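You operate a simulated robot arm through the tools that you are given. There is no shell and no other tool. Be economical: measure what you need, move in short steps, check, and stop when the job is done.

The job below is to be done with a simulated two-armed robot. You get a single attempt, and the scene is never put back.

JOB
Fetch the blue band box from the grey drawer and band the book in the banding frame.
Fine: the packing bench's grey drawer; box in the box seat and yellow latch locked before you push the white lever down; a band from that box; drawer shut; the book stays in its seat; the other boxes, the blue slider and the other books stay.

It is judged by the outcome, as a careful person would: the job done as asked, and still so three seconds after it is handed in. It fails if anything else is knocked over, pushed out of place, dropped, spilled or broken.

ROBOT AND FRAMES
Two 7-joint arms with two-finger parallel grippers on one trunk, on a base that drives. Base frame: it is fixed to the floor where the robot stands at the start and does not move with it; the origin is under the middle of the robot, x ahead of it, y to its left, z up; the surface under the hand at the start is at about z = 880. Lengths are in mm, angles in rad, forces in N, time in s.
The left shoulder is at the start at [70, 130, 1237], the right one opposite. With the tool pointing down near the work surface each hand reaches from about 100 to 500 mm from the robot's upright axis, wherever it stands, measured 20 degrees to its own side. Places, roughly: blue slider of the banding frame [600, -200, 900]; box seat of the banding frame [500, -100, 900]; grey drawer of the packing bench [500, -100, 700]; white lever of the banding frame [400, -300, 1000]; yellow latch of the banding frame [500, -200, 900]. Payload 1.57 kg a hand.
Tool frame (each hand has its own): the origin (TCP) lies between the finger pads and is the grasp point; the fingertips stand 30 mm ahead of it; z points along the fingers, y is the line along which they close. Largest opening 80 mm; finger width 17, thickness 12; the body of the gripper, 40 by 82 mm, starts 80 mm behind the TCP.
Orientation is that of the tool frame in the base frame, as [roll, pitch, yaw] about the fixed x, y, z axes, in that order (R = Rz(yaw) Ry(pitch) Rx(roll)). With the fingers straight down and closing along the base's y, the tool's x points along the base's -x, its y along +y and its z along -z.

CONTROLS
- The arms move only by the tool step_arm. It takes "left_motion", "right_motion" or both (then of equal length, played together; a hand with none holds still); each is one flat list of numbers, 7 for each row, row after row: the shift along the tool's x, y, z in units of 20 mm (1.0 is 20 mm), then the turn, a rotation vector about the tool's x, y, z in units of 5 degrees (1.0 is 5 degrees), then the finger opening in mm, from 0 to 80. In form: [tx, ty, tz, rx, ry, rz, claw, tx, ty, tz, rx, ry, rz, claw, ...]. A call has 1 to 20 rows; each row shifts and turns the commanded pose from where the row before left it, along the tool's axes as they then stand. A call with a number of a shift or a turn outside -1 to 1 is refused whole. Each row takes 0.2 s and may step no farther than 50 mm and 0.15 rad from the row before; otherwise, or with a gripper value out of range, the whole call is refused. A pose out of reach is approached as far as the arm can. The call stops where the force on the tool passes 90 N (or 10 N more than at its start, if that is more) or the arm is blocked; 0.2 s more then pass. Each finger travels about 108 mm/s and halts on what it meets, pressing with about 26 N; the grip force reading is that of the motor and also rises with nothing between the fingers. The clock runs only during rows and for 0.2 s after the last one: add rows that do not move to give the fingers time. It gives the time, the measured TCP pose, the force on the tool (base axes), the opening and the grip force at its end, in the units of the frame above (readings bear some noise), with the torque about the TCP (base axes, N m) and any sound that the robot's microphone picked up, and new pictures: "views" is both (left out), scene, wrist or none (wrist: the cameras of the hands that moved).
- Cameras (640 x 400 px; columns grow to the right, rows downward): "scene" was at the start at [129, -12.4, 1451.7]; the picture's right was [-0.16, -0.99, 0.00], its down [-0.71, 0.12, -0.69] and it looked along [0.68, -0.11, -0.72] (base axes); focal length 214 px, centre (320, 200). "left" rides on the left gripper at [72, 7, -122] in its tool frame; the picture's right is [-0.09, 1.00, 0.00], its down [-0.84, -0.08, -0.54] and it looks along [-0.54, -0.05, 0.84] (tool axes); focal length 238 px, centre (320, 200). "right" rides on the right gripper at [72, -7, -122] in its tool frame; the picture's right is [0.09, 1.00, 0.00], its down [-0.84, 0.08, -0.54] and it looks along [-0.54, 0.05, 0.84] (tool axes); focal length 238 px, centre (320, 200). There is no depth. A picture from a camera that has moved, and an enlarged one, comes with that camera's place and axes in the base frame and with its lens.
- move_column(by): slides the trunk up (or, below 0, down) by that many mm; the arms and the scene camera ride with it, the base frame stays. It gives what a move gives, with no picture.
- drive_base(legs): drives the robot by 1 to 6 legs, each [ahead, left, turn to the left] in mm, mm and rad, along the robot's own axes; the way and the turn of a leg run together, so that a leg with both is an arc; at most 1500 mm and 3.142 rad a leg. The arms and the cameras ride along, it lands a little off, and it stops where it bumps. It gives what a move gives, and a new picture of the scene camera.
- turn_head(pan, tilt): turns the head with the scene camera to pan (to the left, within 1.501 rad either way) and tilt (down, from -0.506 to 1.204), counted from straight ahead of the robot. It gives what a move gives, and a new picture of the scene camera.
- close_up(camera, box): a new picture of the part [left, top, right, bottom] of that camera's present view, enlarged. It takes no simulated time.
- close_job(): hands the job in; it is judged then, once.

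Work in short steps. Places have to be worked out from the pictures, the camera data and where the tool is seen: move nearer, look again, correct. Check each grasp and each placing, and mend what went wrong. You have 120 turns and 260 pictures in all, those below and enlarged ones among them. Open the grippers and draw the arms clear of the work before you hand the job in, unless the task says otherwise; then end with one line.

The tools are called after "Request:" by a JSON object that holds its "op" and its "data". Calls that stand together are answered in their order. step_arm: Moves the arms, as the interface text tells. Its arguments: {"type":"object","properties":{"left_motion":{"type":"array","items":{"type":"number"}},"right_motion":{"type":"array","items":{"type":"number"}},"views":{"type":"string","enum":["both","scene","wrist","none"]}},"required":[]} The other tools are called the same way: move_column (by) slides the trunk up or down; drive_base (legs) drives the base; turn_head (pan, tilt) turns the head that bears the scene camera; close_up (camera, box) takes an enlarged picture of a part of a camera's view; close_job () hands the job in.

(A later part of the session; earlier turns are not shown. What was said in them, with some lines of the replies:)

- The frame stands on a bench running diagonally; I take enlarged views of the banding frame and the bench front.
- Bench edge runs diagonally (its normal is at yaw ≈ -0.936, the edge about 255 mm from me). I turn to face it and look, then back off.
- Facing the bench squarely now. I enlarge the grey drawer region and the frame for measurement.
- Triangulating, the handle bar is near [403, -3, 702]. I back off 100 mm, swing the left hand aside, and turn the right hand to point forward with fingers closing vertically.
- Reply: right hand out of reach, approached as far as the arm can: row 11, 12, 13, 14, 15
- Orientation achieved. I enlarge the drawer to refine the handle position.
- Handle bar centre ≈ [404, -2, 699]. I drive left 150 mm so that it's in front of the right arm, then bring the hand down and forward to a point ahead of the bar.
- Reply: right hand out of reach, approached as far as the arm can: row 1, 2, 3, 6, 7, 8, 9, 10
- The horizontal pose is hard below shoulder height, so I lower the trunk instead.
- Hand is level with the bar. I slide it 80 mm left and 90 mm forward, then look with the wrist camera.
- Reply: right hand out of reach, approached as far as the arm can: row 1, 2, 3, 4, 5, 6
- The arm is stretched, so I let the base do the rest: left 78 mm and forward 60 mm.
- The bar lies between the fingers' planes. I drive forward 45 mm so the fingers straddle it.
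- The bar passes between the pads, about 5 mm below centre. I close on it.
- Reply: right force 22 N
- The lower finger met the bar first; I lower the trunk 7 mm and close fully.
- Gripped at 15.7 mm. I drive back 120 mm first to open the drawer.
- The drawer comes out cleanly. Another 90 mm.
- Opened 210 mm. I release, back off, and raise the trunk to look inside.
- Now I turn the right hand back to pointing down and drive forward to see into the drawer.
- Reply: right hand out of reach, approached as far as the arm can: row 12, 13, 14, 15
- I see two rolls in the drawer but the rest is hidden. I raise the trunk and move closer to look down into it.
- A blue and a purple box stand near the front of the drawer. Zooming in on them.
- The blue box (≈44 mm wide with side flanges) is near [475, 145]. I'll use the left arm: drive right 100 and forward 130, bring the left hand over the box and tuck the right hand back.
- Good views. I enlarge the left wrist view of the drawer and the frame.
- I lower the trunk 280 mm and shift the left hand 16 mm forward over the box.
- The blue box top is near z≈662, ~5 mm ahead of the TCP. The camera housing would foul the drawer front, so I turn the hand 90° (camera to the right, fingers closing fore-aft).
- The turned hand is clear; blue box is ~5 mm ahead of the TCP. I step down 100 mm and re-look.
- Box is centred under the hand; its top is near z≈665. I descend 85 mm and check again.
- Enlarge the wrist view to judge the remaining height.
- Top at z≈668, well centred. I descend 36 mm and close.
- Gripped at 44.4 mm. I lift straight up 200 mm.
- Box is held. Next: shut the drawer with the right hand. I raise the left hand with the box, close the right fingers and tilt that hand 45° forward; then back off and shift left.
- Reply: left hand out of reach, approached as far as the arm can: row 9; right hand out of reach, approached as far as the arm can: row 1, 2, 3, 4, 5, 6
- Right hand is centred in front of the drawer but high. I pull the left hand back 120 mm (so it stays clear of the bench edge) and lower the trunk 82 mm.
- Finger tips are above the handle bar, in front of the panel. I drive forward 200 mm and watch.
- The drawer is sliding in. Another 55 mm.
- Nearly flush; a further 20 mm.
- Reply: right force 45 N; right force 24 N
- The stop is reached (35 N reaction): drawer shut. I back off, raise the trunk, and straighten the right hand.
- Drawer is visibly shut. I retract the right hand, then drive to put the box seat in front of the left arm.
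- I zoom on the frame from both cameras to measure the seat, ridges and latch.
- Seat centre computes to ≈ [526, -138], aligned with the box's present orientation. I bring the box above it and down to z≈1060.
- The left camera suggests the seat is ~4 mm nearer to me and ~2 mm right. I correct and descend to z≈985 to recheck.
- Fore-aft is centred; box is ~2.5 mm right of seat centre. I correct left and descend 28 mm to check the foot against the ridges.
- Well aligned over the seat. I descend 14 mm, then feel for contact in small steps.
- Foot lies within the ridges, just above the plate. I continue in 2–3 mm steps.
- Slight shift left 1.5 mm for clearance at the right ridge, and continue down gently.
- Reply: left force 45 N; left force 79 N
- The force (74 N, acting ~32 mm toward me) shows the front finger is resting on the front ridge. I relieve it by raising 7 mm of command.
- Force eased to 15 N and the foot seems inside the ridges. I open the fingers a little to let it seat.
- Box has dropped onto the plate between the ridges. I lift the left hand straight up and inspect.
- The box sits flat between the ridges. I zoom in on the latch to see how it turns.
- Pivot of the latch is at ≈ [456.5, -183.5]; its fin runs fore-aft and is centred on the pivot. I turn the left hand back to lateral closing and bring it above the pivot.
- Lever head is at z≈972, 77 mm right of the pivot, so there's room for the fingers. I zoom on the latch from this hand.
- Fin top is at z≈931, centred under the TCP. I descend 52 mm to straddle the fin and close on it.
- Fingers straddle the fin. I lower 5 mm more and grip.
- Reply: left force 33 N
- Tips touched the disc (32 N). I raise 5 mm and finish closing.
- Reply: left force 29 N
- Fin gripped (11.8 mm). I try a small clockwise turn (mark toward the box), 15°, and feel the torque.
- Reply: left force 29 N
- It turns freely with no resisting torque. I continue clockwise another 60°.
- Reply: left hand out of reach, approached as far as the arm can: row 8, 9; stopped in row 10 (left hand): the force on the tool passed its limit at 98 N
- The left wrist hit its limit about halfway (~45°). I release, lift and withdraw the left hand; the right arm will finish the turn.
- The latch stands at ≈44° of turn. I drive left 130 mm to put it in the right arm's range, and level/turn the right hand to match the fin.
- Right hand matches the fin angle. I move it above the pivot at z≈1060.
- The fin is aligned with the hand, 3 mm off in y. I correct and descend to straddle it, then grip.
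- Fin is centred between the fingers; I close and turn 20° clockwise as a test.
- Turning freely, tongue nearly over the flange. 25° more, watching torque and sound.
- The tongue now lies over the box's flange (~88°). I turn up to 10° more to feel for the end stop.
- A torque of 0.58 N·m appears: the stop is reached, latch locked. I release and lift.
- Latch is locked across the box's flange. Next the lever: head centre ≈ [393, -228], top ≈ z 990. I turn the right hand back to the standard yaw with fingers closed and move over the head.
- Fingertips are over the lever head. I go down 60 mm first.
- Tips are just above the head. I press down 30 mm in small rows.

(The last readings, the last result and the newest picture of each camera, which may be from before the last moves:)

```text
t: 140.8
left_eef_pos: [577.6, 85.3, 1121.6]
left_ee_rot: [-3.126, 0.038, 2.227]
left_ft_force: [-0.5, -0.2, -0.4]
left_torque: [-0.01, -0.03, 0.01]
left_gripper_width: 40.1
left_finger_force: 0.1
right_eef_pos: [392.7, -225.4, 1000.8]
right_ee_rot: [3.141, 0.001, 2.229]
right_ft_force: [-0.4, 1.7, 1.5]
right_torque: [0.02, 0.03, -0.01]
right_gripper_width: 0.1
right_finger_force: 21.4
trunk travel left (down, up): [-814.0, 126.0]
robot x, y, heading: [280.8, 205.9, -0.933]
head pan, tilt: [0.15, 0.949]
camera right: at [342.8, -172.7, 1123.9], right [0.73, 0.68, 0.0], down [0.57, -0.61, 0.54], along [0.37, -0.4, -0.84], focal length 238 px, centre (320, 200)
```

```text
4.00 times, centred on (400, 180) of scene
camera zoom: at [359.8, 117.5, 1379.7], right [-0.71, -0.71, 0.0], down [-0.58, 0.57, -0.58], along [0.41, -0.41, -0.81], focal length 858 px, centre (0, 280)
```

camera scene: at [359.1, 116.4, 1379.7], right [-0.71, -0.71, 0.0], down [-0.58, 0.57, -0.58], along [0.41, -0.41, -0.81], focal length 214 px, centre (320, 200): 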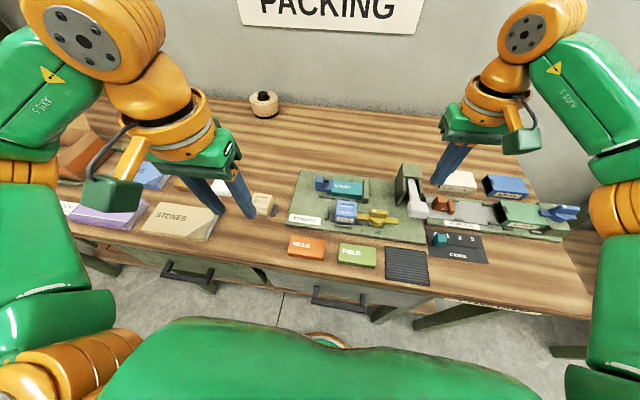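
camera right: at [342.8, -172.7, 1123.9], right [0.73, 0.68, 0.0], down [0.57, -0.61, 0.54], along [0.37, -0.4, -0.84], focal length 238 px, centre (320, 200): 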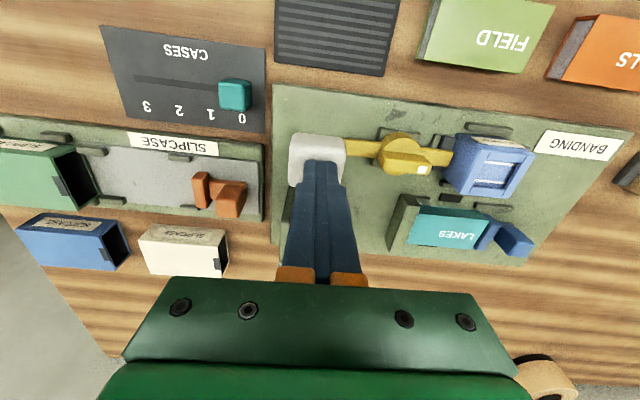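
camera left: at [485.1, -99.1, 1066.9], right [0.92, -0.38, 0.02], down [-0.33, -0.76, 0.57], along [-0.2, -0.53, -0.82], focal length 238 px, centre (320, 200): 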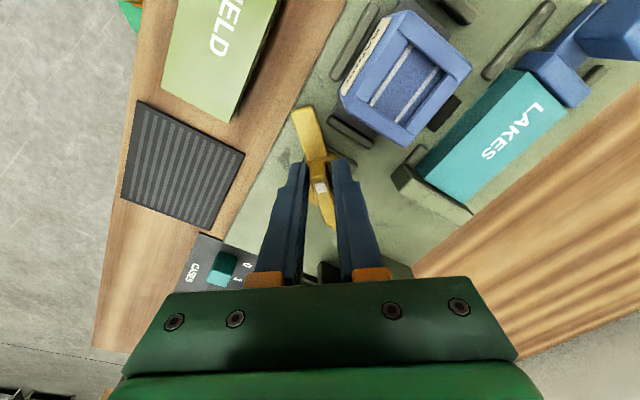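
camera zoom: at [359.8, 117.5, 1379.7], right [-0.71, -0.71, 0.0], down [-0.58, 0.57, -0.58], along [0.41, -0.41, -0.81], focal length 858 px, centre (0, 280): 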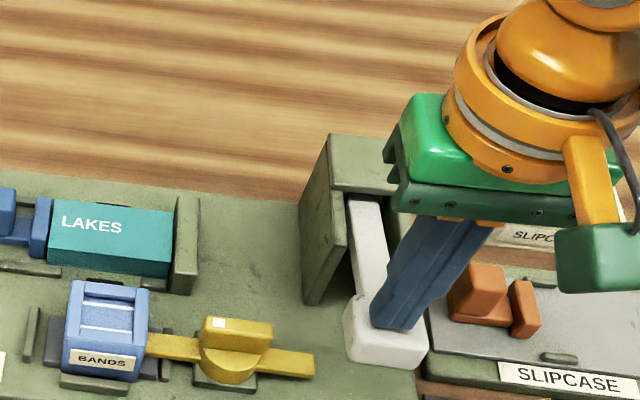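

The lever has begun to yield with little force. I press down a further 40 mm.

Request:
{"op": "step_arm", "data": {"right_motion": [0, 0, 0.5, 0, 0, 0, 0, 0, 0, 0.5, 0, 0, 0, 0, 0, 0, 0.5, 0, 0, 0, 0, 0, 0, 0.5, 0, 0, 0, 0], "views": "wrist"}}

Request:
{"op": "close_up", "data": {"camera": "scene", "box": [330, 130, 470, 230]}}

```text
t: 141.8
left_eef_pos: [578.7, 85.1, 1122.5]
left_ee_rot: [-3.126, 0.034, 2.227]
left_ft_force: [-0.4, 0.5, -0.6]
left_torque: [0.0, -0.03, -0.04]
left_gripper_width: 40.1
left_finger_force: 0.0
right_eef_pos: [392.5, -223.9, 961.8]
right_ee_rot: [3.141, 0.002, 2.229]
right_ft_force: [-1.0, 0.5, 3.9]
right_torque: [0.0, -0.01, 0.01]
right_gripper_width: 0.0
right_finger_force: 21.2
trunk travel left (down, up): [-814.0, 126.0]
robot x, y, heading: [280.4, 207.0, -0.936]
head pan, tilt: [0.15, 0.949]
camera right: at [343.0, -172.5, 1084.5], right [0.73, 0.68, 0.0], down [0.57, -0.61, 0.54], along [0.37, -0.4, -0.84], focal length 238 px, centre (320, 200)
```

right: 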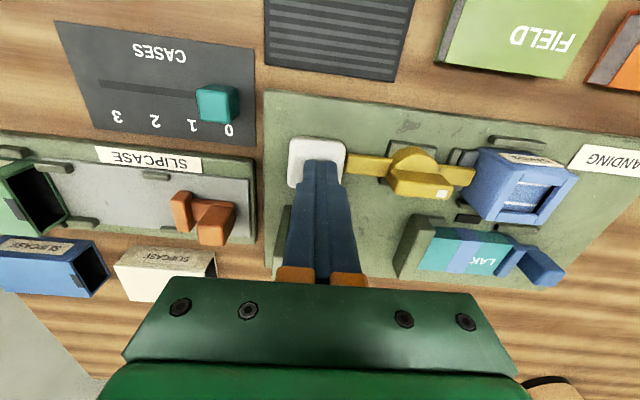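

```text
4.00 times, centred on (400, 180) of scene
camera zoom: at [359.9, 118.3, 1379.8], right [-0.71, -0.71, 0.0], down [-0.58, 0.57, -0.58], along [0.41, -0.41, -0.81], focal length 858 px, centre (0, 280)
```

zoom: 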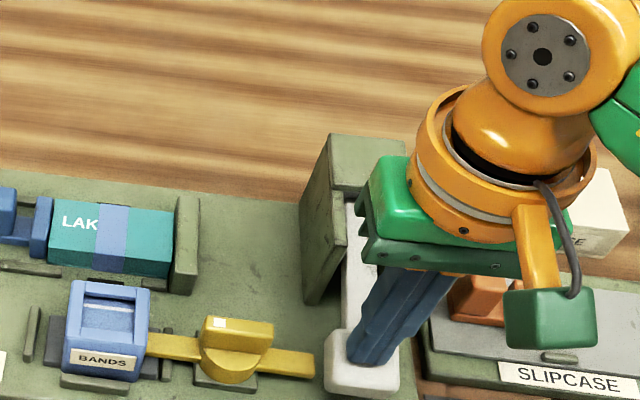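

A blue band now wraps the LAKES book. I lift the right hand off the lever and draw back.

Request:
{"op": "step_arm", "data": {"right_motion": [0, 0, -1, 0, 0, 0, 0, 0, 0, -1, 0, 0, 0, 0, 0, 0, -1, 0, 0, 0, 0, 0, 0, -1, 0, 0, 0, 0, 0, 0, -1, 0, 0, 0, 0, 0, 0, -1, 0, 0, 0, 0, 0, 0, -1, 0, 0, 0, 0, 0, 0, -1, 0, 0, 0, 0, 1, 0, -1, 0, 0, 0, 20, 1, 0, -1, 0, 0, 0, 40, 1, 0, 0, 0, 0, 0, 60, 1, 0, 0, 0, 0, 0, 60, 1, 0, 0, 0, 0, 0, 60], "left_motion": [0, 0, -1, 0, 0, 0, 40, 0, 0, -1, 0, 0, 0, 40, 0, 0, 0, 0, 0, 0, 60, 0, 0, 0, 0, 0, 0, 60, 0, 0, 0, 0, 0, 0, 60, 0, 0, 0, 0, 0, 0, 60, 1, 0, 0, 0, 0, 0, 60, 1, 0, 0, 0, 0, 0, 60, 1, 0, 0, 0, 0, 0, 60, 1, 0, 0, 0, 0, 0, 60, 1, 0, 0, 0, 0, 0, 60, 0, 0, 0, 0, 0, 0, 60, 0, 0, 0, 0, 0, 0, 60], "views": "none"}}

Request:
{"op": "drive_base", "data": {"legs": [[-250, 0, 0]]}}

Request:
{"op": "close_up", "data": {"camera": "scene", "box": [260, 100, 460, 240]}}

```text
t: 144.6
left_eef_pos: [517.2, 165.8, 1159.2]
left_ee_rot: [-3.125, 0.035, 2.223]
left_ft_force: [0.3, 0.5, -0.2]
left_torque: [-0.02, -0.04, 0.04]
left_gripper_width: 59.8
left_finger_force: 0.0
right_eef_pos: [330.8, -146.2, 1162.5]
right_ee_rot: [3.139, -0.001, 2.23]
right_ft_force: [-0.5, -0.1, 0.1]
right_torque: [0.0, -0.01, -0.04]
right_gripper_width: 60.1
right_finger_force: 0.0
trunk travel left (down, up): [-814.0, 126.0]
robot x, y, heading: [282.5, 208.7, -0.933]
head pan, tilt: [0.15, 0.949]
```

```text
t: 146.4
left_eef_pos: [369.6, 363.4, 1158.7]
left_ee_rot: [-3.126, 0.031, 2.223]
left_ft_force: [0.1, -1.2, 1.3]
left_torque: [0.01, -0.01, -0.01]
left_gripper_width: 59.9
left_finger_force: 0.0
right_eef_pos: [183.0, 52.9, 1160.4]
right_ee_rot: [3.14, -0.003, 2.227]
right_ft_force: [-0.7, -0.1, 0.5]
right_torque: [0.0, 0.02, -0.01]
right_gripper_width: 59.8
right_finger_force: 0.0
trunk travel left (down, up): [-814.0, 126.0]
robot x, y, heading: [129.9, 410.0, -0.939]
head pan, tilt: [0.15, 0.949]
camera scene: at [212.7, 315.8, 1379.3], right [-0.71, -0.71, 0.0], down [-0.58, 0.58, -0.58], along [0.41, -0.41, -0.81], focal length 214 px, centre (320, 200)
```

scene: 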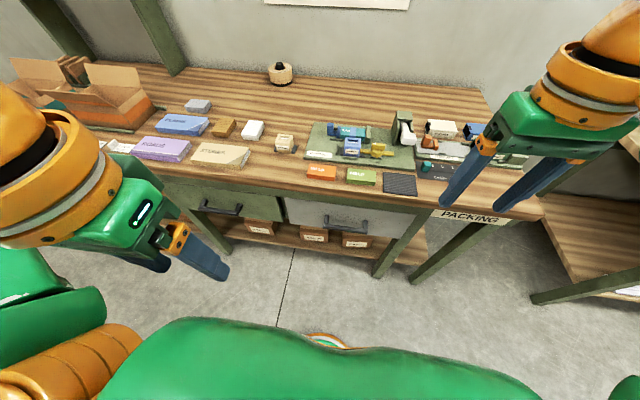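

```text
2.86 times, centred on (360, 170) of scene
camera zoom: at [212.7, 315.8, 1379.3], right [-0.71, -0.71, 0.0], down [-0.58, 0.58, -0.58], along [0.41, -0.41, -0.81], focal length 613 px, centre (206, 286)
```

zoom: 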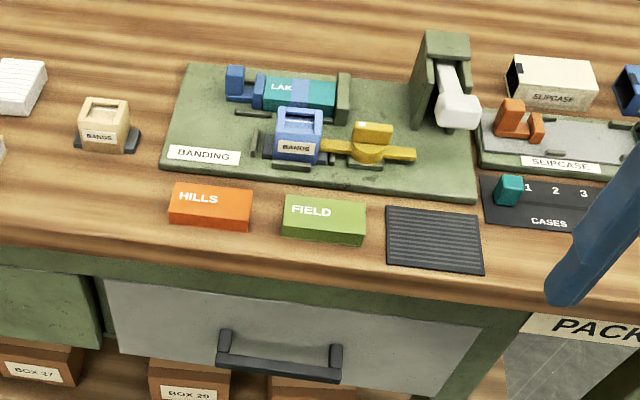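

The lever sprang back, the book is banded. I check the drawer front's flushness and the book closely.

Request:
{"op": "close_up", "data": {"camera": "scene", "box": [270, 180, 420, 260]}}

Request:
{"op": "close_up", "data": {"camera": "scene", "box": [315, 110, 395, 165]}}

```text
4.27 times, centred on (345, 220) of scene
camera zoom: at [212.7, 315.8, 1379.3], right [-0.71, -0.71, 0.0], down [-0.58, 0.58, -0.58], along [0.41, -0.41, -0.81], focal length 915 px, centre (213, 115)
```

zoom: 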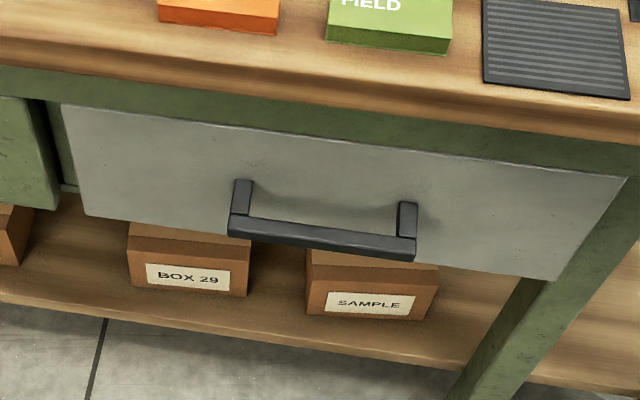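

```text
7.27 times, centred on (355, 138) of scene
camera zoom: at [212.7, 315.8, 1379.3], right [-0.71, -0.71, 0.0], down [-0.58, 0.58, -0.58], along [0.41, -0.41, -0.81], focal length 1560 px, centre (66, 654)
```

zoom: 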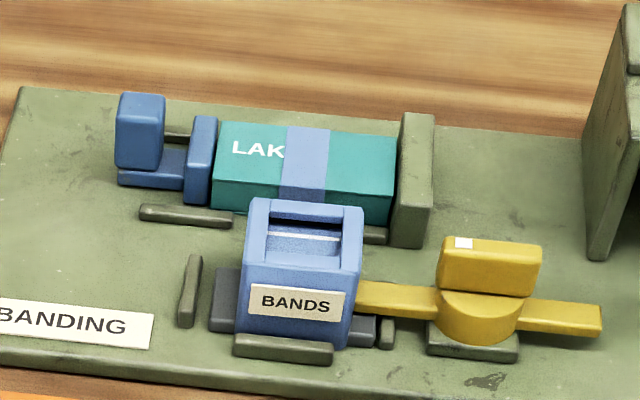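

The drawer is flush, the latch locked over the box, and the book is banded in its seat. Both arms are clear with the grippers open, so I hand it in.

Request:
{"op": "close_job", "data": {}}

```text
The job is handed in.
```

The LAKES book in the banding frame now has a blue band from the blue box. The box is latched in its seat, and the grey drawer is shut.
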